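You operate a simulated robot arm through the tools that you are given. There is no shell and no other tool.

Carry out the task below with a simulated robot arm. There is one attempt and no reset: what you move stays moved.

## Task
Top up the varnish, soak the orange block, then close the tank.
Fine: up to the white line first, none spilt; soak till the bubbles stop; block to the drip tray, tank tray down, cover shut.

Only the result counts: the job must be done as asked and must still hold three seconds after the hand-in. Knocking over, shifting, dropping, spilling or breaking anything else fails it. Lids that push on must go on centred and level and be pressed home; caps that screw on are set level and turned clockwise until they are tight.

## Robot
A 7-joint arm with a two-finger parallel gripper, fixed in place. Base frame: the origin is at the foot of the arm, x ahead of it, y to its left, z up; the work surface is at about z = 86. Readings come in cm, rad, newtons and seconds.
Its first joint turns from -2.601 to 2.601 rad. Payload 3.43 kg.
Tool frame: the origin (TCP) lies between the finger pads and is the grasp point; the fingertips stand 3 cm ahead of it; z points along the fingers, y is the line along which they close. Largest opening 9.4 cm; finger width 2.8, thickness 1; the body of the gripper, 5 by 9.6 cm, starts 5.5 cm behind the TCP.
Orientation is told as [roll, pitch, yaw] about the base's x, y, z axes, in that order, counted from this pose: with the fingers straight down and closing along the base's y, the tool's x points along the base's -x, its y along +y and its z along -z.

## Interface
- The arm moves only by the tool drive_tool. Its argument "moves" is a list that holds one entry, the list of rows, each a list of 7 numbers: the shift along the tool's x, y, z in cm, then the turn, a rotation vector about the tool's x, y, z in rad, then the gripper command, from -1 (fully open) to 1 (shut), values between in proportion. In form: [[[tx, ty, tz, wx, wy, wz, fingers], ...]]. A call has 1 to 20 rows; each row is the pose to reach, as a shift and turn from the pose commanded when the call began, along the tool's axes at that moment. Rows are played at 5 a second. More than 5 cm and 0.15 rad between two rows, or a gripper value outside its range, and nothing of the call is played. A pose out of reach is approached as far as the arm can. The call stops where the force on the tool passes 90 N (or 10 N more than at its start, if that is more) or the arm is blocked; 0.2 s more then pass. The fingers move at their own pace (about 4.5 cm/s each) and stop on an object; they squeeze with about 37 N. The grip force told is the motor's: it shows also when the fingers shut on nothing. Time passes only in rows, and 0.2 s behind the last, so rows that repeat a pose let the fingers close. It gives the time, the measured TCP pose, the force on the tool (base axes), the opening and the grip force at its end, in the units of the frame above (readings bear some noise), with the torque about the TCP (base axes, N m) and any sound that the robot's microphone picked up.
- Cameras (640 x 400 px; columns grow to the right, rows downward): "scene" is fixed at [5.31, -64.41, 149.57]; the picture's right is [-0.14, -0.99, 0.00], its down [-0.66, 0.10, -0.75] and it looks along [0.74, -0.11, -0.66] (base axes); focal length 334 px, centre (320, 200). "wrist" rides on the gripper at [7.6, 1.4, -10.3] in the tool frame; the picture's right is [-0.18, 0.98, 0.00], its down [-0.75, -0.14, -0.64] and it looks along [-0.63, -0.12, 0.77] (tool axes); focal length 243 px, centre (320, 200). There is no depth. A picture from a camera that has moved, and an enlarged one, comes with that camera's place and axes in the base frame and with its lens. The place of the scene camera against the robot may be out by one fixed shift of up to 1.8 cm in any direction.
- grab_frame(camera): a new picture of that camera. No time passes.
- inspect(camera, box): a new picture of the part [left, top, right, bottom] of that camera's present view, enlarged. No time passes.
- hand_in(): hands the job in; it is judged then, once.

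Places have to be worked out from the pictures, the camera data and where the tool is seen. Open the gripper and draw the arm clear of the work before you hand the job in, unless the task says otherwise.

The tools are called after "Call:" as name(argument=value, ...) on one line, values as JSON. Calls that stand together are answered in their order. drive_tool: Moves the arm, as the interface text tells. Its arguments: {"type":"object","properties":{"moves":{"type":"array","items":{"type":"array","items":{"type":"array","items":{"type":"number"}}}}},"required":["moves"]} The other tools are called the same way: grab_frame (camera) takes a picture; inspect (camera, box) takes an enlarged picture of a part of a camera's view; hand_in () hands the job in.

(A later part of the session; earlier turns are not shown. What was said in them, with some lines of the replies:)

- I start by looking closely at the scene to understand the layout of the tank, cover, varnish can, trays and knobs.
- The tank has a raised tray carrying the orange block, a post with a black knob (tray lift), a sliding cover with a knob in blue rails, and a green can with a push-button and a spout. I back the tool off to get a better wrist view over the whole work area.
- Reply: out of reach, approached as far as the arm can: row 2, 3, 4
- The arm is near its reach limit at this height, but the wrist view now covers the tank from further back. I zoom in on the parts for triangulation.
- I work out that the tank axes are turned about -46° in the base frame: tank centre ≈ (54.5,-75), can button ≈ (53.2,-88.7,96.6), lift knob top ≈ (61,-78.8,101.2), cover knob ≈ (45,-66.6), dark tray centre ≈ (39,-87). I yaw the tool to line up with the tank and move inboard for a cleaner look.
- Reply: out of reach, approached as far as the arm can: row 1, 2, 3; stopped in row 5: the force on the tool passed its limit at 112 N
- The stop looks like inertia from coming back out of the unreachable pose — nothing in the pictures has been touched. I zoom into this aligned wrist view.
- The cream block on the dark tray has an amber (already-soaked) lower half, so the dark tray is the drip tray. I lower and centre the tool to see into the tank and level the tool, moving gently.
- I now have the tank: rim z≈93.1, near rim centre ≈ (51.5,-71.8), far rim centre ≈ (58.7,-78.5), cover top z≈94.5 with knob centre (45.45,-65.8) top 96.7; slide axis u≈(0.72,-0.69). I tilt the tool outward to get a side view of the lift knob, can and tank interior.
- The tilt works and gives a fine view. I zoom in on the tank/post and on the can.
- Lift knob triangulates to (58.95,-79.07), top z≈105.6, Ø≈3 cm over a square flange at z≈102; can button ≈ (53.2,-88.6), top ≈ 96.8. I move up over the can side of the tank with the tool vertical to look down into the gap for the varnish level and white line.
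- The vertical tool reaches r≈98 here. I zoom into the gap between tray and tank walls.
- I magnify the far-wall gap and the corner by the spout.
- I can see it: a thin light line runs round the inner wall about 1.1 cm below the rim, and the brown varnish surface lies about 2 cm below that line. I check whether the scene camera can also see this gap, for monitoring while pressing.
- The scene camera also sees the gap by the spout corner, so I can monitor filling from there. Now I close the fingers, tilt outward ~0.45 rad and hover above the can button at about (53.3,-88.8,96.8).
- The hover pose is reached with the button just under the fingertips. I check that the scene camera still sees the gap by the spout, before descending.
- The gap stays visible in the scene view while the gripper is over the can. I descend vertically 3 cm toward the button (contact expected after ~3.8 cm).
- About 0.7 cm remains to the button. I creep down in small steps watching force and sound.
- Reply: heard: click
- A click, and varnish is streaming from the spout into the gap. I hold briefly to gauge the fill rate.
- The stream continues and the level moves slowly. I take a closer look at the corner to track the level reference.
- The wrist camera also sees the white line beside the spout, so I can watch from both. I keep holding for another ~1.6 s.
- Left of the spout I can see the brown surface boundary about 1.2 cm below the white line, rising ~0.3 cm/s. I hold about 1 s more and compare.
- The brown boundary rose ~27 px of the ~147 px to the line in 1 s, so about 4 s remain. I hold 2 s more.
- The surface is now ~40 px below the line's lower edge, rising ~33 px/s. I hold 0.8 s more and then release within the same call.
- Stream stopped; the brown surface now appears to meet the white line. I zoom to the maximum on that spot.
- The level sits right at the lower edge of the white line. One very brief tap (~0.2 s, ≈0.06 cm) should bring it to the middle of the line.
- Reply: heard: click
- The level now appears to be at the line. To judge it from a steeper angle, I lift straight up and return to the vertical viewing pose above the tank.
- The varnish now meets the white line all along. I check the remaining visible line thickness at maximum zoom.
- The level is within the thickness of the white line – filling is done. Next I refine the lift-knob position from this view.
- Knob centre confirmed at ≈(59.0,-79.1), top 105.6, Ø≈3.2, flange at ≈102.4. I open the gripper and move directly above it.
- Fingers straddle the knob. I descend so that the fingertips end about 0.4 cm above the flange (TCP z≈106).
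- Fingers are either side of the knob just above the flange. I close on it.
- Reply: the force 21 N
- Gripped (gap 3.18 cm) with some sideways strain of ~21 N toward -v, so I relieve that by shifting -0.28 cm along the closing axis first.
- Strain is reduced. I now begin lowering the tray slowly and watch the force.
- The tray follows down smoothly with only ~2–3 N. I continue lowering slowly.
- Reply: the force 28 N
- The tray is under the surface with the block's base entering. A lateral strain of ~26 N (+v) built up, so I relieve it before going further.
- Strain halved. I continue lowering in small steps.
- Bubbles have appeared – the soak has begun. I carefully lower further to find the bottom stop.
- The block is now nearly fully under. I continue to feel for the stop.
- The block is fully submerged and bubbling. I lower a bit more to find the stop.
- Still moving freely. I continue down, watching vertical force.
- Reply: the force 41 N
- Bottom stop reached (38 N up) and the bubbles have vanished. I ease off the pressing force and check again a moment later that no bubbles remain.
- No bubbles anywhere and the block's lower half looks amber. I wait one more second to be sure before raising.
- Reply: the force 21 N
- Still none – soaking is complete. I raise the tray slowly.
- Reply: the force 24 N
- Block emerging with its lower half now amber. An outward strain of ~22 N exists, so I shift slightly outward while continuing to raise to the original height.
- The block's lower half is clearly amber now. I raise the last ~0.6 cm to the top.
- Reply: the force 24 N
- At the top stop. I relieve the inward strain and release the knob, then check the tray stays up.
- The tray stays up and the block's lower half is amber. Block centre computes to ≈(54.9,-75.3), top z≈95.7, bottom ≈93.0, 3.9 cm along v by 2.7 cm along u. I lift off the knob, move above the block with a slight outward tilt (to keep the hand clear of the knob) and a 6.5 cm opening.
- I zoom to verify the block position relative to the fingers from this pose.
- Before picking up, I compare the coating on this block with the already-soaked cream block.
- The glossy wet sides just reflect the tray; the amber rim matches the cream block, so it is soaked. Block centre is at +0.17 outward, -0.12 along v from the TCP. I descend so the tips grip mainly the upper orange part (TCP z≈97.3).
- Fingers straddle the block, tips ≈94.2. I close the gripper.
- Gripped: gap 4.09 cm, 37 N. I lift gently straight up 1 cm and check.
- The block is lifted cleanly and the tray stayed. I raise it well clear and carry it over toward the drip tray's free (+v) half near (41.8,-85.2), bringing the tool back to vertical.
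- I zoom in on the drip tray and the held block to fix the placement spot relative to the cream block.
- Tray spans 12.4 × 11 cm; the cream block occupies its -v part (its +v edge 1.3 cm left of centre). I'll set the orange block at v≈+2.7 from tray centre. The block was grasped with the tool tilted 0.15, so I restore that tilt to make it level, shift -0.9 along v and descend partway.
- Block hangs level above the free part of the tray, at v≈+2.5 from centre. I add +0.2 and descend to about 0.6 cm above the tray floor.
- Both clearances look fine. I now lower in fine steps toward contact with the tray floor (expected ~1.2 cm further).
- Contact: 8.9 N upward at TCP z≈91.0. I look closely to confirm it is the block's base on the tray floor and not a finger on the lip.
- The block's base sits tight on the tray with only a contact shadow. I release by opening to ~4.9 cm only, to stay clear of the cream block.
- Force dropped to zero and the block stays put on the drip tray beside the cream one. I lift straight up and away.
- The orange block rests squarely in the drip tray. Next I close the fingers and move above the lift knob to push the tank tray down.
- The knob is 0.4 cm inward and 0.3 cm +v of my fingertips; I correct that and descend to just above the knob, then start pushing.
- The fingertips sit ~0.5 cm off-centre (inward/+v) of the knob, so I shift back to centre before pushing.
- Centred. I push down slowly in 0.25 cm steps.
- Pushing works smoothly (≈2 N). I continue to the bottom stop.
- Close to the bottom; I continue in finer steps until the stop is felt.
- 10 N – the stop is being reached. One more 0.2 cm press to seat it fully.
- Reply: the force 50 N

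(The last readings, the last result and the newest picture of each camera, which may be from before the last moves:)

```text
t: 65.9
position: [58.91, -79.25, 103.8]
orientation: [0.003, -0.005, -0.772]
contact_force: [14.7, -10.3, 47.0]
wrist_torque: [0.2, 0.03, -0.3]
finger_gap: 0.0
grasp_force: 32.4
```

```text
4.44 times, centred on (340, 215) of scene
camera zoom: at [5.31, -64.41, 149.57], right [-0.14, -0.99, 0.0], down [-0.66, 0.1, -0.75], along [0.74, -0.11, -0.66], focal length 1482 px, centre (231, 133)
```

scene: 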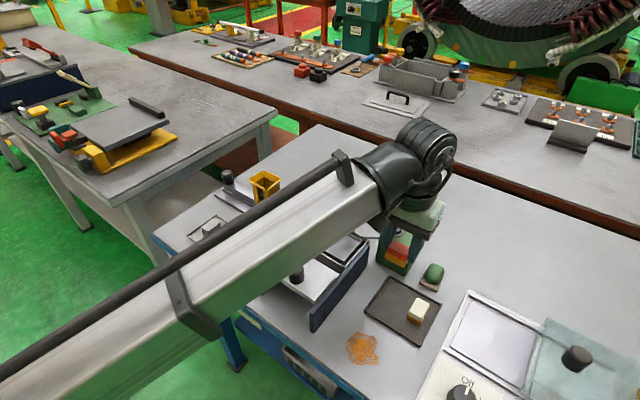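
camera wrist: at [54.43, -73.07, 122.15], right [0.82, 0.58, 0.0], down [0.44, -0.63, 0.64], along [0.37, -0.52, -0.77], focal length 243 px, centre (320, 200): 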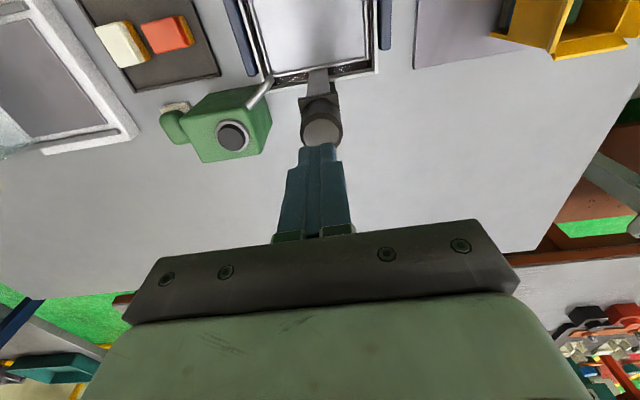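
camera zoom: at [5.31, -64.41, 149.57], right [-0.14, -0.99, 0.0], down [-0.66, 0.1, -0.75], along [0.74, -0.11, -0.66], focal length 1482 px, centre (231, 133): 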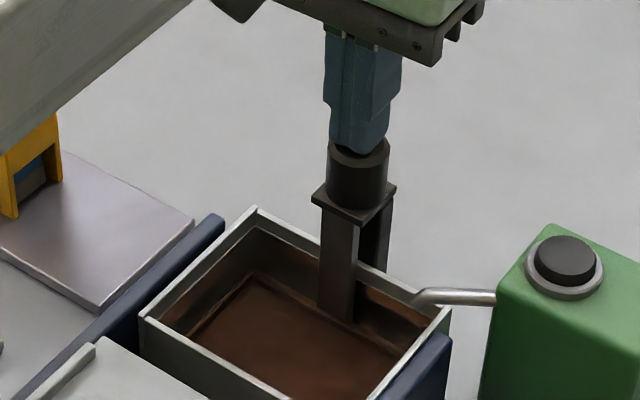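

Firm stop at 47 N – tray fully down. I lift off and verify it stays.

Call:
drive_tool(moves=[[[0, 0, -0.3, 0, 0, 0, 1], [0, 0, -1, 0, 0, 0, 1], [0, 0, -3, 0, 0, 0, 1], [0, 0, -5.5, 0, 0, 0, 1], [0, 0, -8.5, 0, 0, 0, 1], [0, 0, -8.5, 0, 0, 0, 1]]])

Call:
grab_frame(camera="scene")

Call:
inspect(camera="scene", box=[290, 170, 390, 260])

Call:
inspect(camera="wrist", box=[220, 0, 420, 125])

```text
t: 67.3
position: [58.67, -79.12, 111.81]
orientation: [0.002, 0.0, -0.772]
contact_force: [0.0, 0.0, 0.4]
wrist_torque: [0.0, 0.0, 0.01]
finger_gap: 0.0
grasp_force: 33.2
```

```text
taken
```

scene: 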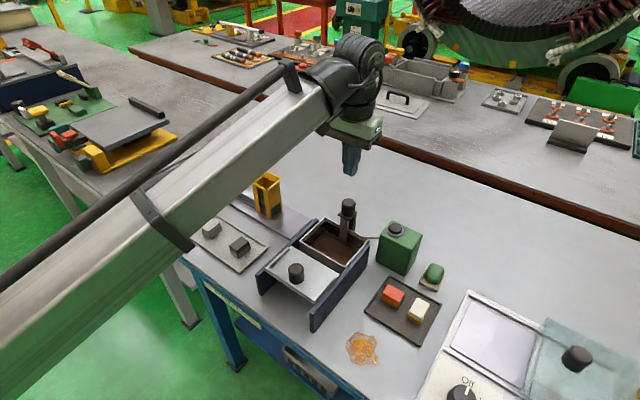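

```text
4.44 times, centred on (340, 215) of scene
camera zoom: at [5.31, -64.41, 149.57], right [-0.14, -0.99, 0.0], down [-0.66, 0.1, -0.75], along [0.74, -0.11, -0.66], focal length 1482 px, centre (231, 133)
```

zoom: 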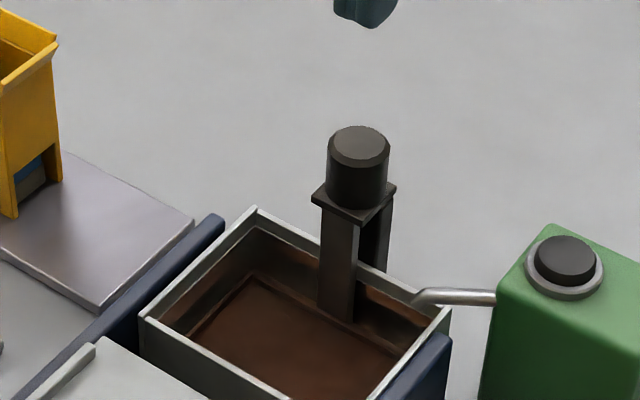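

```text
3.20 times, centred on (320, 62) of wrist
camera zoom: at [54.26, -72.69, 122.17], right [0.82, 0.58, 0.0], down [0.44, -0.63, 0.64], along [0.37, -0.52, -0.77], focal length 776 px, centre (320, 640)
```

zoom: 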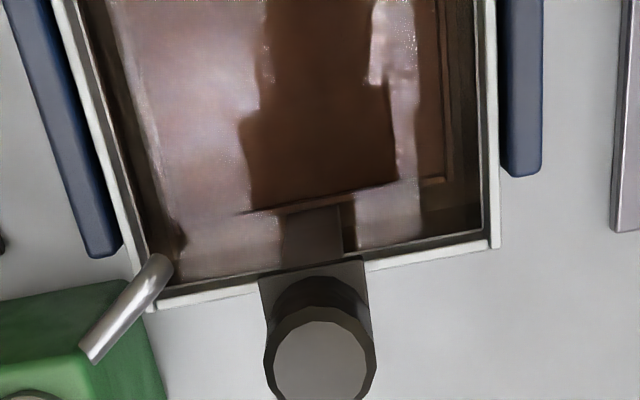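

The tray stays fully down. Now the cover: I move inboard for a good look at the cover, its knob, rails and any stops.

Call:
drive_tool(moves=[[[2.8, 0.07, 0, 0, 0, 0, 1], [5.6, 0.14, 0, 0, 0, 0, 0.5], [8.4, 0.21, 0, 0, 0, 0, 0], [11.2, 0.28, 0, 0, 0, 0, -0.2], [14, 0.35, 0, 0, 0, 0, -0.2], [16.77, 0.42, 0, 0, 0, 0, -0.2]]])

Call:
grab_frame(camera="wrist")

Call:
inspect(camera="wrist", box=[230, 0, 440, 160])

Call:
inspect(camera="scene", box=[245, 200, 385, 335])

```text
t: 68.7
position: [47.1, -67.09, 112.15]
orientation: [0.001, 0.0, -0.771]
contact_force: [0.2, 0.5, 0.1]
wrist_torque: [-0.01, -0.01, -0.01]
finger_gap: 5.64
grasp_force: 0.1
```

```text
taken
camera wrist: at [42.67, -60.67, 122.41], right [0.82, 0.58, 0.0], down [0.44, -0.63, 0.64], along [0.37, -0.52, -0.77], focal length 243 px, centre (320, 200)
```

wrist: 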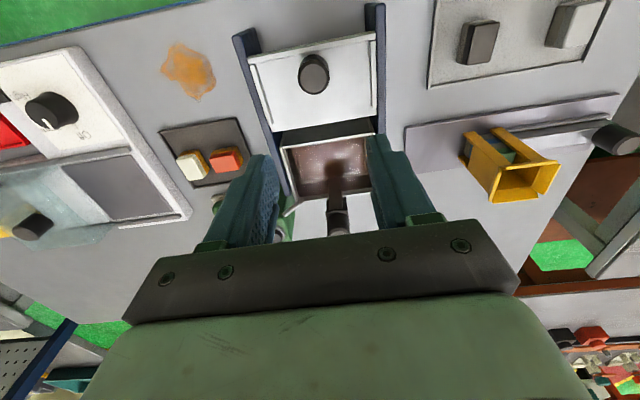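

```text
2.50 times, centred on (335, 80) of wrist
camera zoom: at [42.67, -60.67, 122.41], right [0.82, 0.58, 0.0], down [0.44, -0.63, 0.64], along [0.37, -0.52, -0.77], focal length 606 px, centre (282, 500)
```

zoom: 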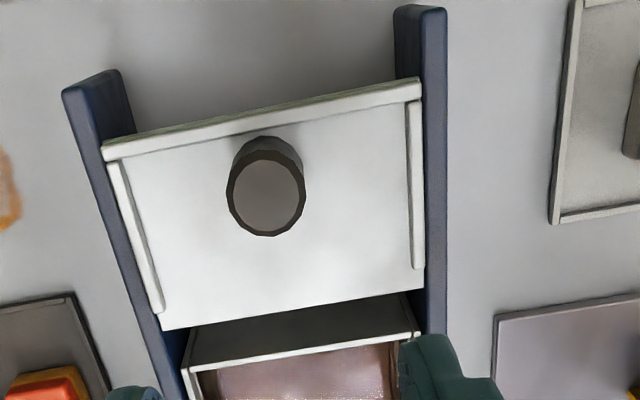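

```text
2.96 times, centred on (315, 268) of scene
camera zoom: at [5.31, -64.41, 149.57], right [-0.14, -0.99, 0.0], down [-0.66, 0.1, -0.75], along [0.74, -0.11, -0.66], focal length 988 px, centre (335, 0)
```

zoom: 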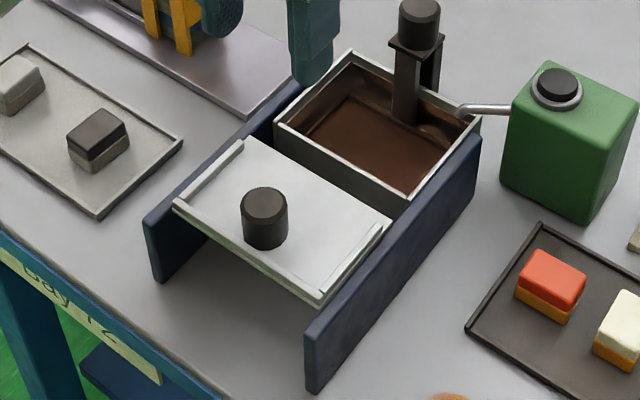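

The cover is 8.0 × 12.6 cm; its far edge is 2.8 cm short of the tank's near rim and it should slide ~10.9 cm outward until it meets the lift post, covering the tank. The slide axis matches my tool axis (yaw -0.771). I descend over the cover knob.

Call:
drive_tool(moves=[[[0.55, -0.08, 2, 0, 0, 0, -0.2], [1.1, -0.15, 4, 0, 0, 0, -0.2], [1.75, -0.23, 6.2, 0, 0, 0, -0.2], [1.75, -0.23, 8.4, 0, 0, 0, -0.2], [1.75, -0.23, 10.4, 0, 0, 0, -0.2], [1.75, -0.23, 11.8, 0, 0, 0, -0.2]]])

Call:
grab_frame(camera="wrist")

Call:
inspect(camera="scene", box=[250, 220, 370, 320])

```text
t: 70.1
position: [45.79, -66.06, 100.34]
orientation: [0.002, 0.0, -0.773]
contact_force: [0.2, -0.2, -0.4]
wrist_torque: [0.0, -0.01, -0.01]
finger_gap: 5.65
grasp_force: 0.0
```

```text
taken
camera wrist: at [41.37, -59.63, 110.56], right [0.82, 0.58, 0.0], down [0.44, -0.63, 0.64], along [0.37, -0.52, -0.77], focal length 243 px, centre (320, 200)
```

wrist: 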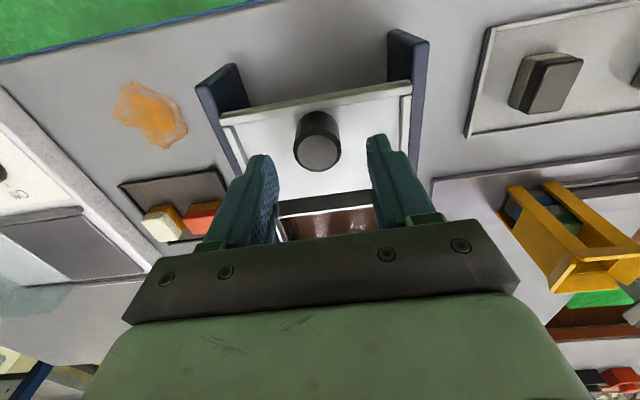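

```text
4.00 times, centred on (310, 270) of scene
camera zoom: at [5.31, -64.41, 149.57], right [-0.14, -0.99, 0.0], down [-0.66, 0.1, -0.75], along [0.74, -0.11, -0.66], focal length 1334 px, centre (360, -80)
```

zoom: 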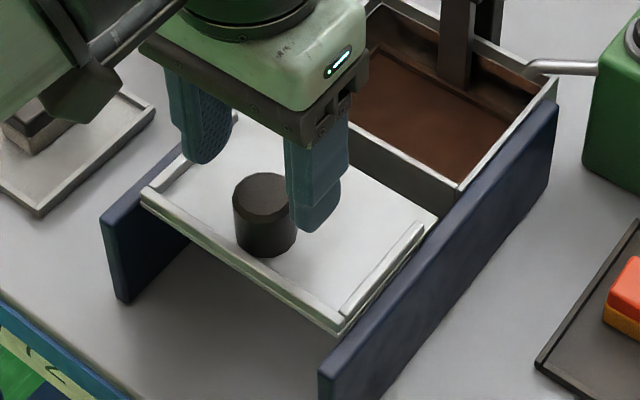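

Fingers straddle the knob; it's 0.2 cm inward and 0.15 cm -v from my centre. I correct, descend to TCP z≈97.8 (tips ~0.5 cm above the cover) and close.

Call:
drive_tool(moves=[[[0.1, -0.08, 0.8, 0, 0, 0, -0.2], [0.2, -0.15, 1.6, 0, 0, 0, -0.2], [0.2, -0.15, 2.4, 0, 0, 0, -0.2], [0.2, -0.15, 2.4, 0, 0, 0, 0.2], [0.2, -0.15, 2.4, 0, 0, 0, 1], [0.2, -0.15, 2.4, 0, 0, 0, 1], [0.2, -0.15, 2.4, 0, 0, 0, 1]]])

Call:
inspect(camera="scene", box=[250, 220, 370, 320])

Call:
inspect(camera="wrist", box=[220, 80, 420, 205])

```text
t: 71.7
position: [45.49, -65.88, 97.95]
orientation: [0.002, 0.001, -0.769]
contact_force: [9.6, 9.8, -2.2]
wrist_torque: [-0.13, -0.06, 0.09]
finger_gap: 3.15
grasp_force: 44.7
```

```text
4.00 times, centred on (310, 270) of scene
camera zoom: at [5.31, -64.41, 149.57], right [-0.14, -0.99, 0.0], down [-0.66, 0.1, -0.75], along [0.74, -0.11, -0.66], focal length 1334 px, centre (360, -80)
```

zoom: 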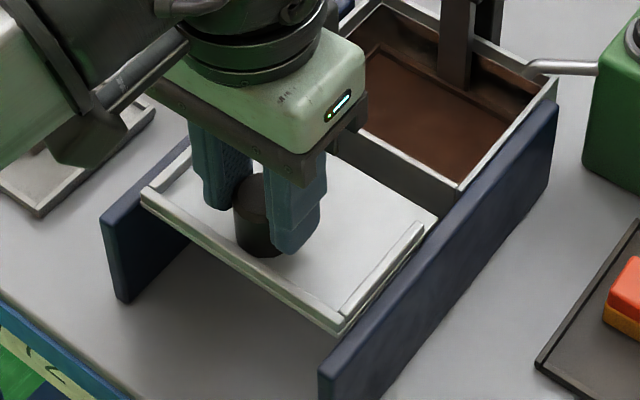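

```text
3.20 times, centred on (320, 142) of wrist
camera zoom: at [41.04, -59.56, 108.19], right [0.82, 0.58, 0.0], down [0.44, -0.63, 0.64], along [0.37, -0.52, -0.77], focal length 776 px, centre (320, 384)
```

zoom: 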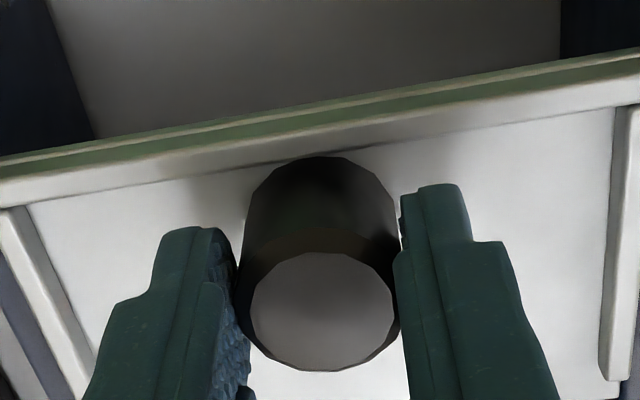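

Knob gripped (3.15 cm). I relieve the small sideways strain and start sliding the cover outward 1.5 cm as a test.

Call:
drive_tool(moves=[[[0, 0.12, 0, 0, 0, 0, 1], [-0.25, 0.12, 0, 0, 0, 0, 1], [-0.5, 0.12, 0, 0, 0, 0, 1], [-0.75, 0.12, 0, 0, 0, 0, 1], [-1.0, 0.12, 0, 0, 0, 0, 1], [-1.25, 0.12, 0, 0, 0, 0, 1], [-1.5, 0.12, 0, 0, 0, 0, 1]]])

Call:
inspect(camera="scene", box=[250, 200, 390, 320])

```text
t: 73.3
position: [46.56, -67.02, 97.94]
orientation: [0.002, 0.0, -0.772]
contact_force: [11.1, 11.7, 15.9]
wrist_torque: [0.83, 0.76, 0.04]
finger_gap: 3.16
grasp_force: 44.5
```

```text
3.33 times, centred on (320, 260) of scene
camera zoom: at [5.31, -64.41, 149.57], right [-0.14, -0.99, 0.0], down [-0.66, 0.1, -0.75], along [0.74, -0.11, -0.66], focal length 1112 px, centre (320, 0)
```

zoom: 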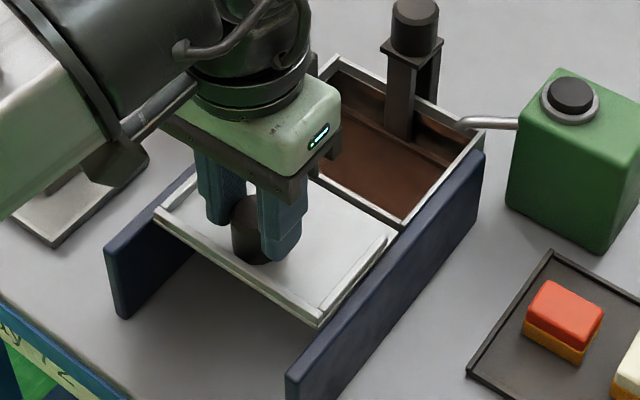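

The cover slides. There is ~16 N sideways (+v) and ~16 N upward on the tool, so I ease by +0.12 along v and 0.12 up, continuing another 2.5 cm.

Call:
drive_tool(moves=[[[0, 0.12, -0.12, 0, 0, 0, 1], [-0.3, 0.12, -0.12, 0, 0, 0, 1], [-0.6, 0.12, -0.12, 0, 0, 0, 1], [-0.9, 0.12, -0.12, 0, 0, 0, 1], [-1.2, 0.12, -0.12, 0, 0, 0, 1], [-1.5, 0.12, -0.12, 0, 0, 0, 1], [-1.8, 0.12, -0.12, 0, 0, 0, 1], [-2.1, 0.12, -0.12, 0, 0, 0, 1], [-2.5, 0.12, -0.12, 0, 0, 0, 1]]])

Call:
inspect(camera="scene", box=[250, 200, 390, 320])

```text
t: 75.3
position: [48.42, -68.84, 97.99]
orientation: [-0.001, 0.001, -0.774]
contact_force: [-11.9, -11.8, -17.5]
wrist_torque: [0.54, 0.22, 0.2]
finger_gap: 3.15
grasp_force: 45.1
```

```text
3.33 times, centred on (320, 260) of scene
camera zoom: at [5.31, -64.41, 149.57], right [-0.14, -0.99, 0.0], down [-0.66, 0.1, -0.75], along [0.74, -0.11, -0.66], focal length 1112 px, centre (320, 0)
```

zoom: 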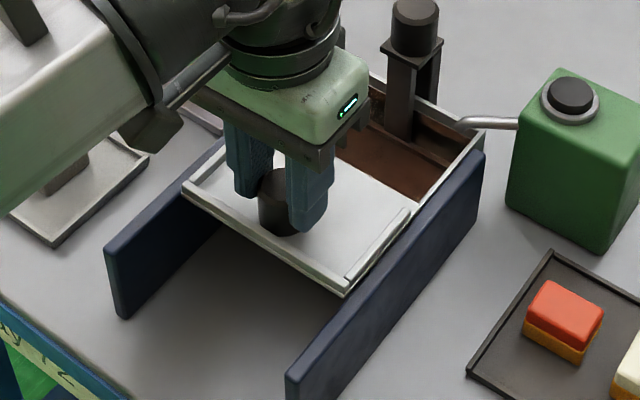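

Forces flipped sign (slight over-correction), still small. I correct by half and continue 2.5 cm.

Call:
drive_tool(moves=[[[0, -0.08, 0.07, 0, 0, 0, 1], [-0.3, -0.08, 0.07, 0, 0, 0, 1], [-0.6, -0.08, 0.07, 0, 0, 0, 1], [-0.9, -0.08, 0.07, 0, 0, 0, 1], [-1.2, -0.08, 0.07, 0, 0, 0, 1], [-1.5, -0.08, 0.07, 0, 0, 0, 1], [-1.8, -0.08, 0.07, 0, 0, 0, 1], [-2.1, -0.08, 0.07, 0, 0, 0, 1], [-2.5, -0.08, 0.07, 0, 0, 0, 1]]])

Call:
inspect(camera="scene", box=[250, 200, 390, 320])

```text
t: 77.3
position: [50.13, -70.54, 97.98]
orientation: [0.0, -0.001, -0.772]
contact_force: [-10.8, -9.1, 12.1]
wrist_torque: [-0.26, 0.73, 0.06]
finger_gap: 3.13
grasp_force: 45.1
```

```text
3.33 times, centred on (320, 260) of scene
camera zoom: at [5.31, -64.41, 149.57], right [-0.14, -0.99, 0.0], down [-0.66, 0.1, -0.75], along [0.74, -0.11, -0.66], focal length 1112 px, centre (320, 0)
```

zoom: 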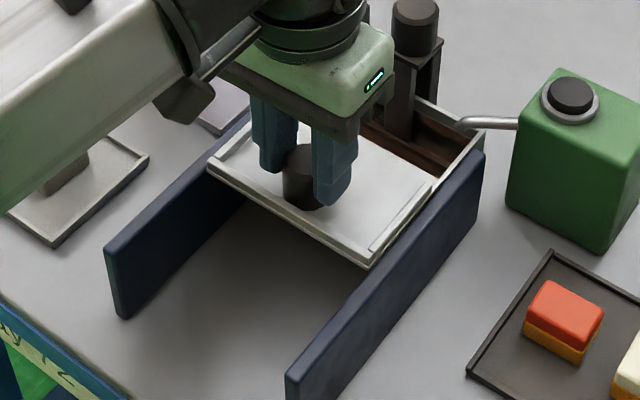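

6.5 cm done, forces ~12 N. I continue 2.5 cm more, then will approach the end in fine steps.

Call:
drive_tool(moves=[[[0, -0.08, -0.05, 0, 0, 0, 1], [-0.3, -0.08, -0.05, 0, 0, 0, 1], [-0.6, -0.08, -0.05, 0, 0, 0, 1], [-0.9, -0.08, -0.05, 0, 0, 0, 1], [-1.2, -0.08, -0.05, 0, 0, 0, 1], [-1.5, -0.08, -0.05, 0, 0, 0, 1], [-1.8, -0.08, -0.05, 0, 0, 0, 1], [-2.1, -0.08, -0.05, 0, 0, 0, 1], [-2.5, -0.08, -0.05, 0, 0, 0, 1]]])

Call:
inspect(camera="scene", box=[270, 180, 390, 290])

Call:
inspect(camera="wrist", box=[200, 80, 440, 230])

```text
t: 79.3
position: [51.94, -72.39, 97.98]
orientation: [0.001, 0.0, -0.772]
contact_force: [1.6, 2.3, 1.8]
wrist_torque: [0.5, 1.15, -0.11]
finger_gap: 3.17
grasp_force: 44.8
```

```text
3.64 times, centred on (330, 235) of scene
camera zoom: at [5.31, -64.41, 149.57], right [-0.14, -0.99, 0.0], down [-0.66, 0.1, -0.75], along [0.74, -0.11, -0.66], focal length 1213 px, centre (284, 73)
```

zoom: 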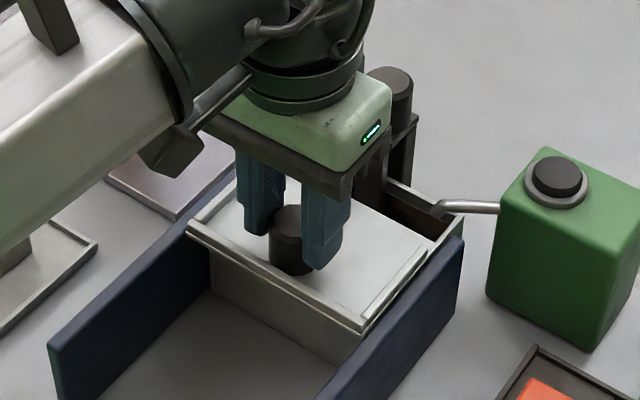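

```text
2.67 times, centred on (320, 155) of wrist
camera zoom: at [47.48, -65.98, 108.21], right [0.82, 0.58, 0.0], down [0.44, -0.63, 0.64], along [0.37, -0.52, -0.77], focal length 647 px, centre (320, 320)
```

zoom: 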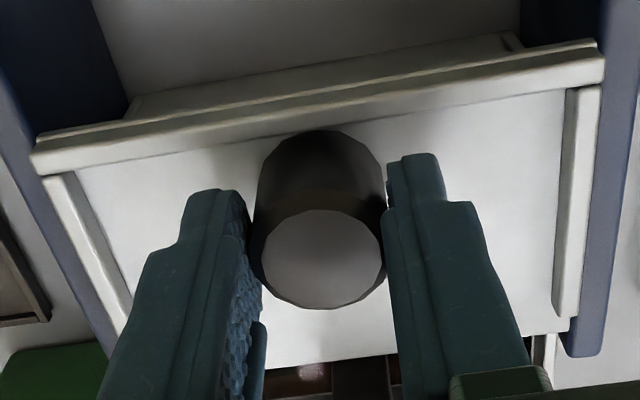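

9 cm done; about 1.5–2 cm left. I continue in finer steps watching for the end stop.

Call:
drive_tool(moves=[[[-0.2, 0, 0, 0, 0, 0, 1], [-0.4, 0, 0, 0, 0, 0, 1], [-0.6, 0, 0, 0, 0, 0, 1], [-0.8, 0, 0, 0, 0, 0, 1], [-1.0, 0, 0, 0, 0, 0, 1]]])

Call:
inspect(camera="scene", box=[290, 190, 390, 280])

Call:
inspect(camera="wrist", box=[200, 80, 440, 230])

```text
t: 80.5
position: [52.47, -73.07, 97.93]
orientation: [0.001, -0.002, -0.772]
contact_force: [-3.6, -3.8, 0.6]
wrist_torque: [0.55, 0.13, 0.28]
finger_gap: 3.14
grasp_force: 44.8
```

```text
4.44 times, centred on (340, 235) of scene
camera zoom: at [5.31, -64.41, 149.57], right [-0.14, -0.99, 0.0], down [-0.66, 0.1, -0.75], along [0.74, -0.11, -0.66], focal length 1482 px, centre (231, 44)
```

zoom: 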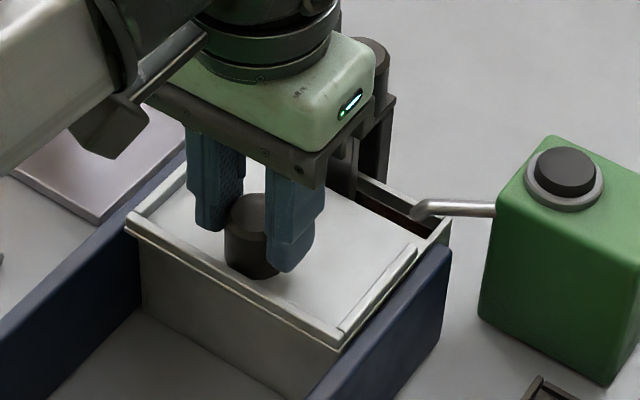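

```text
2.67 times, centred on (320, 155) of wrist
camera zoom: at [48.18, -66.65, 108.19], right [0.82, 0.58, 0.0], down [0.44, -0.63, 0.64], along [0.37, -0.53, -0.77], focal length 647 px, centre (320, 320)
```

zoom: 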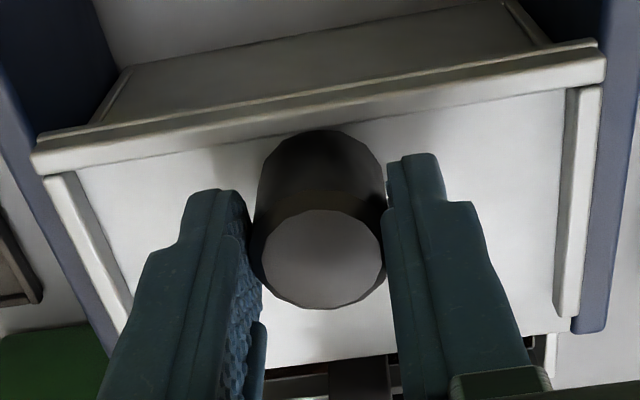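

10 cm in, no resistance yet. I continue in 0.15 cm steps until the end stop.

Call:
drive_tool(moves=[[[-0.15, 0, 0, 0, 0, 0, 1], [-0.3, 0, 0, 0, 0, 0, 1], [-0.45, 0, 0, 0, 0, 0, 1], [-0.6, 0, 0, 0, 0, 0, 1]]])

Call:
inspect(camera="scene", box=[310, 195, 390, 265])

Call:
inspect(camera="wrist", box=[200, 80, 440, 230])

```text
t: 81.5
position: [52.95, -73.3, 98.05]
orientation: [-0.001, 0.001, -0.773]
contact_force: [-20.1, -2.4, -4.2]
wrist_torque: [-0.5, -0.71, -0.04]
finger_gap: 3.15
grasp_force: 45.6
```

```text
5.71 times, centred on (350, 230) of scene
camera zoom: at [5.31, -64.41, 149.57], right [-0.14, -0.99, 0.0], down [-0.66, 0.1, -0.75], along [0.74, -0.11, -0.66], focal length 1906 px, centre (149, 29)
```

zoom: 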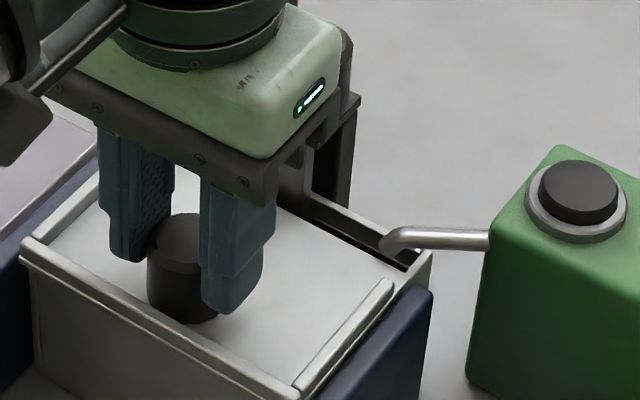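

```text
2.67 times, centred on (320, 155) of wrist
camera zoom: at [48.53, -66.98, 108.21], right [0.82, 0.57, 0.0], down [0.44, -0.63, 0.64], along [0.37, -0.52, -0.77], focal length 647 px, centre (320, 320)
```

zoom: 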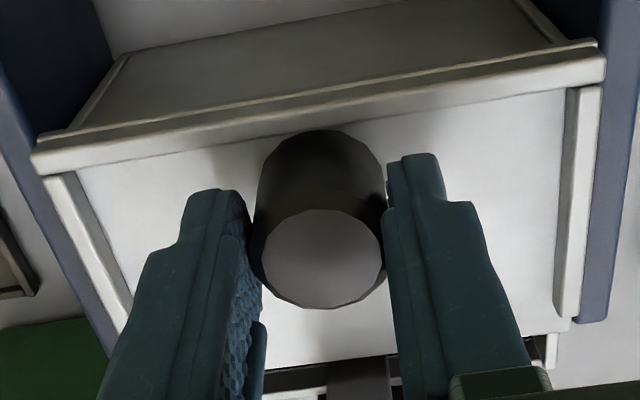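

Resistance of ~13 N along the slide direction – it's meeting its stop. I push a little more to make sure it is fully home.

Call:
drive_tool(moves=[[[-0.1, 0.05, 0, 0, 0, 0, 1], [-0.2, 0.05, 0, 0, 0, 0, 1], [-0.2, 0.05, 0, 0, 0, 0, 1]]])

Call:
inspect(camera="scene", box=[330, 205, 380, 245])

Call:
inspect(camera="wrist", box=[200, 80, 440, 230])

```text
t: 82.3
position: [52.95, -73.44, 97.96]
orientation: [0.0, 0.007, -0.772]
contact_force: [-32.9, 9.6, -11.7]
wrist_torque: [0.57, 0.55, -0.09]
finger_gap: 3.17
grasp_force: 44.7
```

```text
10.00 times, centred on (355, 225) of scene
camera zoom: at [5.31, -64.41, 149.57], right [-0.14, -0.99, 0.0], down [-0.66, 0.1, -0.75], along [0.74, -0.11, -0.66], focal length 3335 px, centre (-30, -50)
```

zoom: 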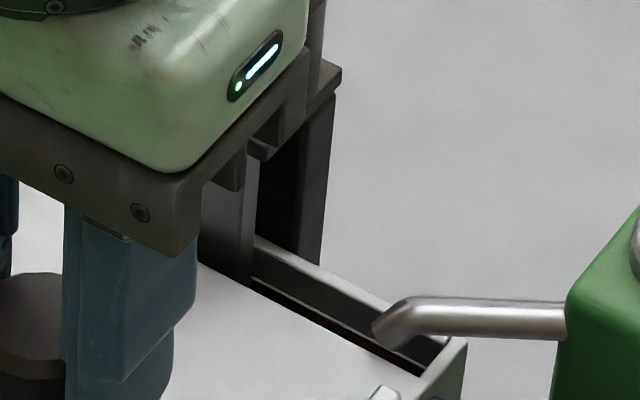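

```text
2.67 times, centred on (320, 155) of wrist
camera zoom: at [48.62, -67.08, 108.27], right [0.82, 0.58, 0.0], down [0.44, -0.63, 0.64], along [0.37, -0.52, -0.77], focal length 647 px, centre (320, 320)
```

zoom: 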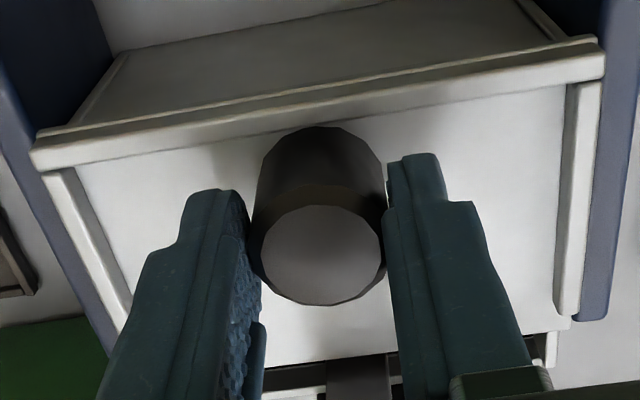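

Resistance rose to ~30 N with hardly any motion: the far edge is up against the post and the near edge lines up with the tank's near wall. One more small push to confirm it no longer moves.

Call:
drive_tool(moves=[[[-0.08, 0.08, 0.05, 0, 0, 0, 1], [-0.15, 0.08, 0.05, 0, 0, 0, 1], [-0.15, 0.08, 0.05, 0, 0, 0, 1]]])

Call:
inspect(camera="wrist", box=[200, 80, 440, 230])

Call:
inspect(camera="scene", box=[330, 205, 380, 245])

```text
t: 83.1
position: [53.1, -73.55, 98.07]
orientation: [-0.004, 0.005, -0.773]
contact_force: [-41.4, 3.4, -4.5]
wrist_torque: [0.46, 0.62, -0.09]
finger_gap: 3.14
grasp_force: 44.7
```

```text
2.67 times, centred on (320, 155) of wrist
camera zoom: at [48.78, -67.15, 108.32], right [0.82, 0.57, 0.0], down [0.44, -0.63, 0.64], along [0.36, -0.52, -0.77], focal length 647 px, centre (320, 320)
```

zoom: 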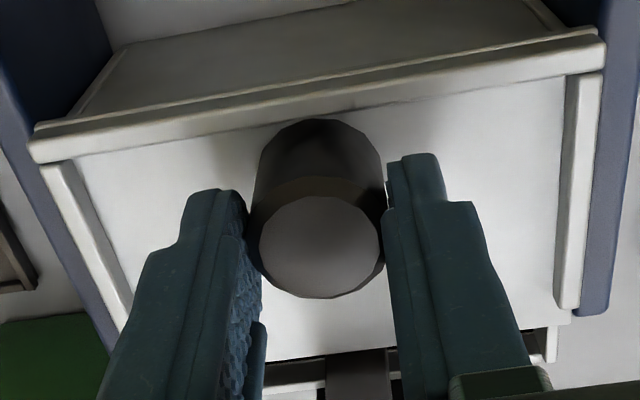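

```text
10.00 times, centred on (355, 225) of scene
camera zoom: at [5.31, -64.41, 149.57], right [-0.14, -0.99, 0.0], down [-0.66, 0.1, -0.75], along [0.74, -0.11, -0.66], focal length 3335 px, centre (-30, -50)
```

zoom: 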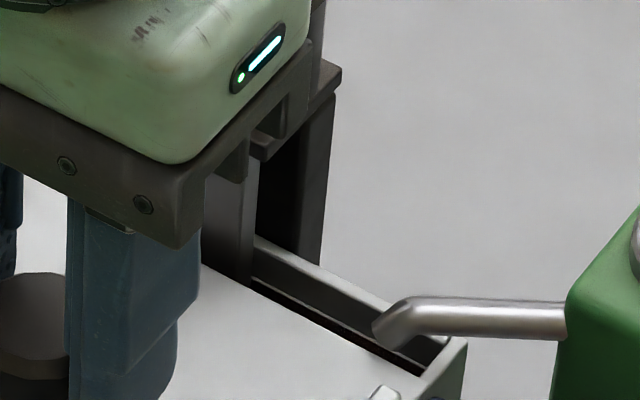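

The cover did not move any further – it is at its hard stop. I ease the push, then release the knob.

Call:
drive_tool(moves=[[[0.1, 0, 0, 0, 0, 0, 1], [0.2, 0, 0, 0, 0, 0, 1], [0.2, 0, 0, 0, 0, 0, 0.2], [0.2, 0, 0, 0, 0, 0, -0.2], [0.2, 0, 0, 0, 0, 0, -0.2], [0.2, 0, 0, 0, 0, 0, -0.2]]])

Call:
inspect(camera="wrist", box=[200, 80, 440, 230])

Call:
inspect(camera="scene", box=[290, 195, 390, 275])

```text
t: 84.5
position: [53.22, -73.33, 97.87]
orientation: [0.001, 0.0, -0.772]
contact_force: [-0.2, 0.2, -0.1]
wrist_torque: [0.02, -0.03, 0.0]
finger_gap: 5.63
grasp_force: 0.1
```

```text
2.67 times, centred on (320, 155) of wrist
camera zoom: at [48.88, -66.98, 108.16], right [0.82, 0.58, 0.0], down [0.44, -0.63, 0.64], along [0.37, -0.52, -0.77], focal length 647 px, centre (320, 320)
```

zoom: 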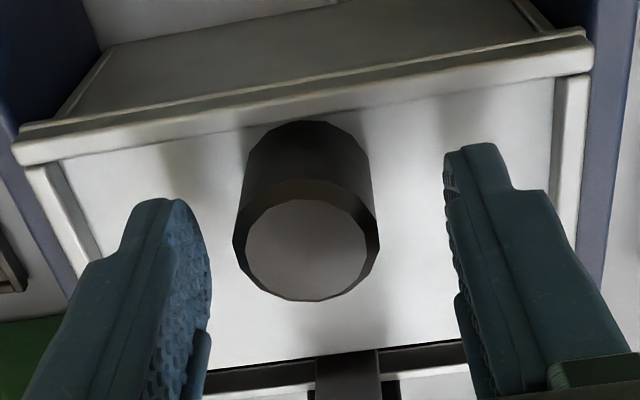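

```text
5.00 times, centred on (340, 235) of scene
camera zoom: at [5.31, -64.41, 149.57], right [-0.14, -0.99, 0.0], down [-0.66, 0.1, -0.75], along [0.74, -0.11, -0.66], focal length 1668 px, centre (220, 25)
```

zoom: 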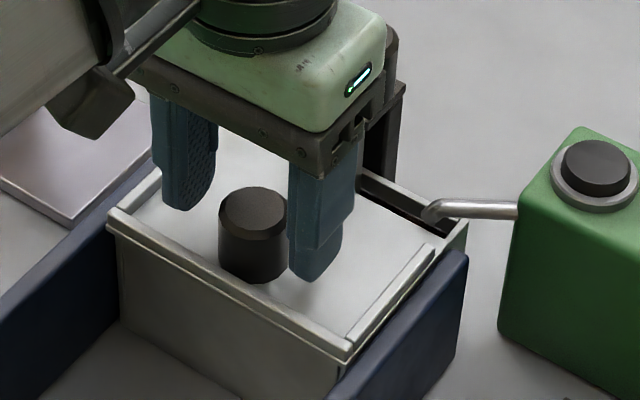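

Released cleanly. I lift straight up and then draw back inboard, opening up the view for a final check.

Call:
drive_tool(moves=[[[0, 0, -1, 0, 0, 0, -0.2], [0, 0, -3, 0, 0, 0, -0.2], [0, 0, -6, 0, 0, 0, -0.2], [0, 0, -9.5, 0, 0, 0, -0.2], [0, 0, -13, 0, 0, 0, -0.6], [2.5, 0, -15, 0, 0, 0, -1], [5.5, 0, -16, 0, 0, 0, -1], [8.5, 0, -17, 0, 0, 0, -1]]])

Call:
grab_frame(camera="scene")

Call:
grab_frame(camera="wrist")

Call:
inspect(camera="wrist", box=[230, 40, 440, 200])

Call:
inspect(camera="scene", box=[280, 190, 450, 350])

```text
t: 86.3
position: [47.18, -67.64, 114.91]
orientation: [0.002, 0.001, -0.772]
contact_force: [-0.3, -0.2, 0.5]
wrist_torque: [-0.01, -0.01, -0.01]
finger_gap: 9.4
grasp_force: 0.1
```

```text
taken
```

scene: 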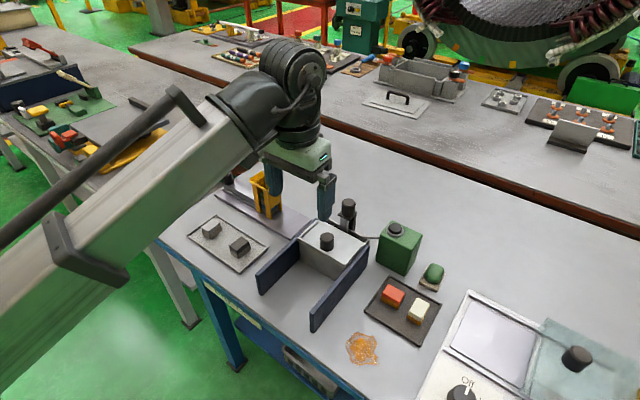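

```text
taken
camera wrist: at [42.72, -61.24, 125.11], right [0.82, 0.58, 0.0], down [0.44, -0.63, 0.64], along [0.37, -0.52, -0.77], focal length 243 px, centre (320, 200)
```

wrist: 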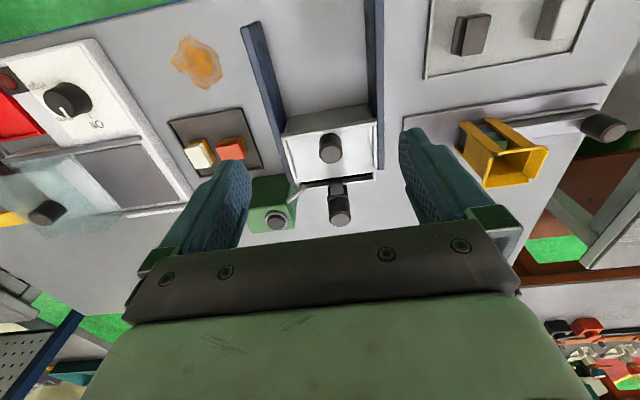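

```text
2.50 times, centred on (335, 120) of wrist
camera zoom: at [42.72, -61.24, 125.11], right [0.82, 0.58, 0.0], down [0.44, -0.63, 0.64], along [0.37, -0.52, -0.77], focal length 606 px, centre (282, 400)
```

zoom: 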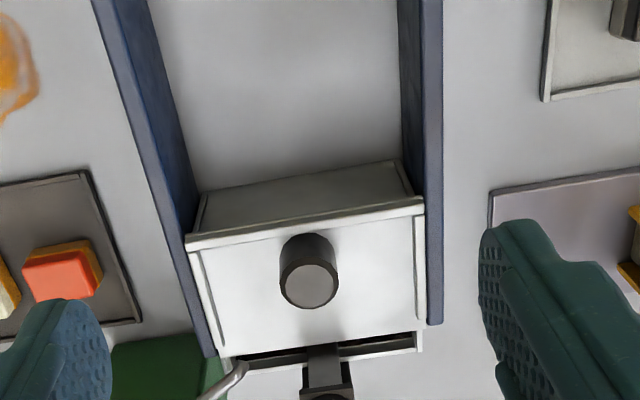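

```text
2.50 times, centred on (365, 270) of scene
camera zoom: at [5.31, -64.41, 149.57], right [-0.14, -0.99, 0.0], down [-0.66, 0.1, -0.75], along [0.74, -0.11, -0.66], focal length 834 px, centre (208, 25)
```

zoom: 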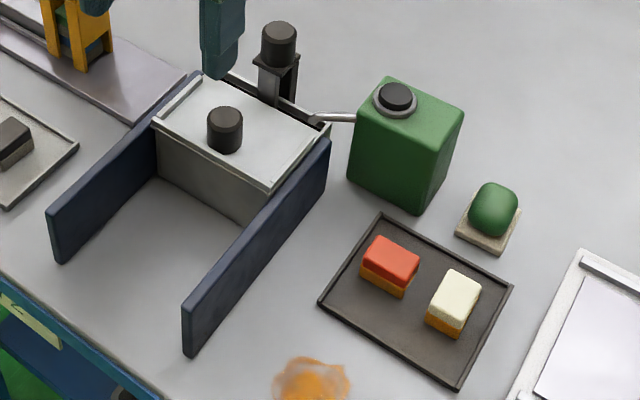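

Everything looks right: cover shut against its stop and flush with the tank's near wall, lift knob down, soaked orange block in the drip tray beside the cream one, can and other items untouched. I draw the arm further clear and take a last look.

Call:
drive_tool(moves=[[[2, 0, -1.5, 0, 0, 0, -1], [4, 0, -3, 0, 0, 0, -1], [6, 0, -4.5, 0, 0, 0, -1], [6, 0, -4.5, 0, 0, 0, -1], [6, 0, -4.5, 0, 0, 0, -1]]])

Call:
inspect(camera="scene", box=[290, 190, 400, 270])

Call:
inspect(camera="scene", box=[350, 260, 450, 350])

```text
t: 86.8
position: [45.65, -66.42, 116.51]
orientation: [-0.006, -0.025, -0.778]
contact_force: [5.7, -12.1, -21.3]
wrist_torque: [-0.13, -0.11, 0.03]
finger_gap: 9.41
grasp_force: 0.1
out of reach, approached as far as the arm can: row 2
stopped in row 2: the force on the tool passed its limit at 104 N (the readings are from after the stop); the commanded pose is now the measured one
```

```text
5.00 times, centred on (345, 230) of scene
camera zoom: at [5.31, -64.41, 149.57], right [-0.14, -0.99, 0.0], down [-0.66, 0.1, -0.75], along [0.74, -0.11, -0.66], focal length 1668 px, centre (195, 50)
```

zoom: 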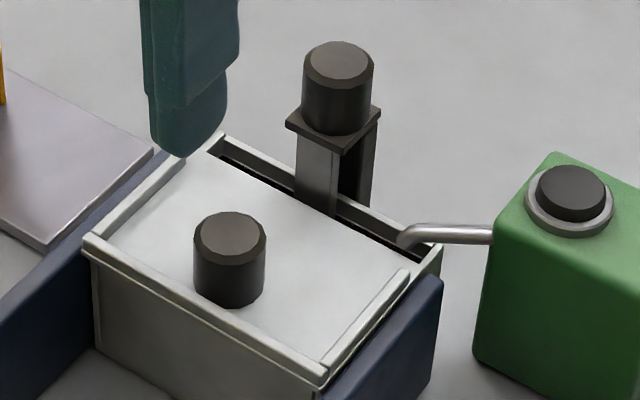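

```text
4.44 times, centred on (400, 305) of scene
camera zoom: at [5.31, -64.41, 149.57], right [-0.14, -0.99, 0.0], down [-0.66, 0.1, -0.75], along [0.74, -0.11, -0.66], focal length 1482 px, centre (-36, -267)
```

zoom: 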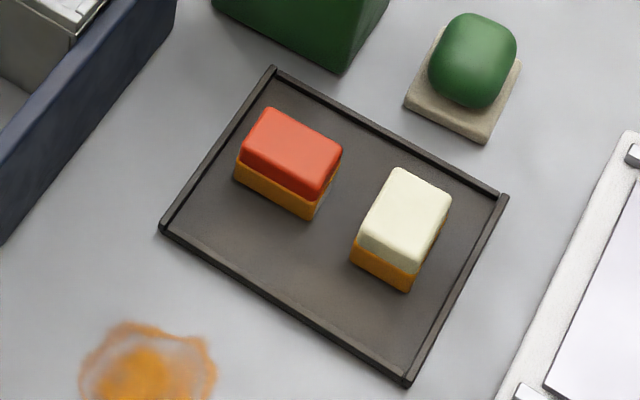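

The inward/up retreat hit an arm limit (inertial jerk, far above the work). I let the arm settle and check the whole scene for any change.

Call:
drive_tool(moves=[[[0, 0, 0, 0, 0, 0, -1], [0, 0, 0, 0, 0, 0, -1]]])

Call:
grab_frame(camera="scene")

Call:
grab_frame(camera="wrist")

```text
t: 87.4
position: [45.62, -66.42, 116.56]
orientation: [-0.003, -0.023, -0.779]
contact_force: [9.4, -15.3, -38.0]
wrist_torque: [-0.89, -0.33, -0.08]
finger_gap: 9.38
grasp_force: 0.0
```

```text
taken
```

scene: 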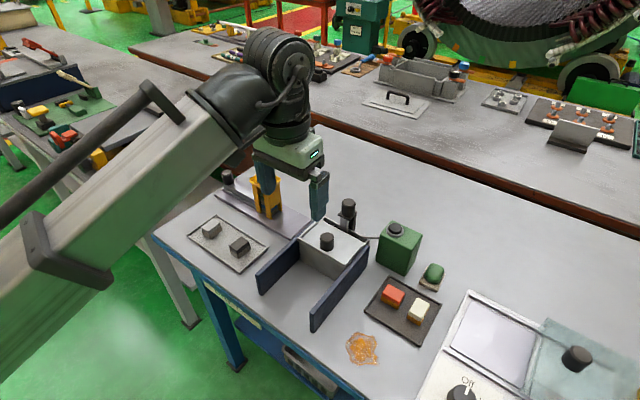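

```text
taken
camera wrist: at [41.16, -59.75, 126.65], right [0.82, 0.57, 0.0], down [0.43, -0.62, 0.66], along [0.38, -0.54, -0.75], focal length 243 px, centre (320, 200)
```

wrist: 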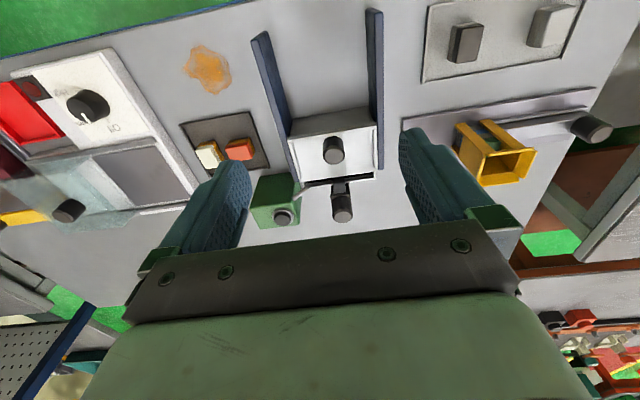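

A steady force remains with nothing near the fingers – it is the arm pressing against its own limit. I move back to the earlier free pose to relieve it.

Call:
drive_tool(moves=[[[-0.8, 0, 0.5, 0, 0.01, 0, -1], [-1.6, 0, 1.2, 0, 0.023, 0, -1], [-2.4, 0, 2, 0, 0.023, 0, -1], [-2.4, 0, 2, 0, 0.023, 0, -1]]])

Call:
inspect(camera="scene", box=[180, 160, 460, 350])

```text
t: 88.4
position: [47.24, -68.22, 114.56]
orientation: [-0.004, 0.003, -0.78]
contact_force: [0.0, 0.3, 0.0]
wrist_torque: [0.0, -0.01, 0.0]
finger_gap: 9.4
grasp_force: 0.0
```

```text
2.11 times, centred on (320, 255) of scene
camera zoom: at [5.31, -64.41, 149.57], right [-0.14, -0.99, 0.0], down [-0.66, 0.1, -0.75], along [0.74, -0.11, -0.66], focal length 702 px, centre (320, 84)
```

zoom: 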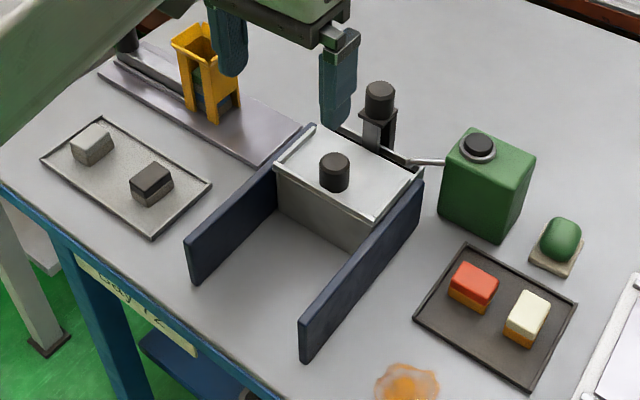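

The arm is free (0 N), gripper open and ~17 cm above the closed cover; tank filled to the line, tray down, cover shut, soaked orange block on the drip tray, everything else where it was. I hand the job in.

Call:
hand_in()

```text
The job is handed in.
```

The job is done and handed in; I don't have the judge's verdict.

- **Varnish:** Filled to the white line inside the tank, with no spill seen. After the main fill it sat at the line's lower edge, so I added one short tap to bring it into the line.
- **Soak:** The orange block went fully under. The bubbles stopped after about four seconds, and I waited another two before lifting it out. Its lower half is now amber, like the cream block already on the drip tray.
- **Block:** It sits level on the dark drip tray next to the cream block, not touching it. I took this to be the drip tray because the cream block on it was already varnished.
- **Tank:** The tray is down on its bottom stop. The cover is shut against the lift post and flush with the near wall. It stops at the post, so a slot about 1 cm wide stays open at the far side, where the post and spout are.
- **Force stops:** Two moves were cut short by the force limit. Both happened high above the work, with nothing near the gripper, and the pictures showed nothing disturbed.

At hand-in the gripper was open and clear of the work, with no force on it.
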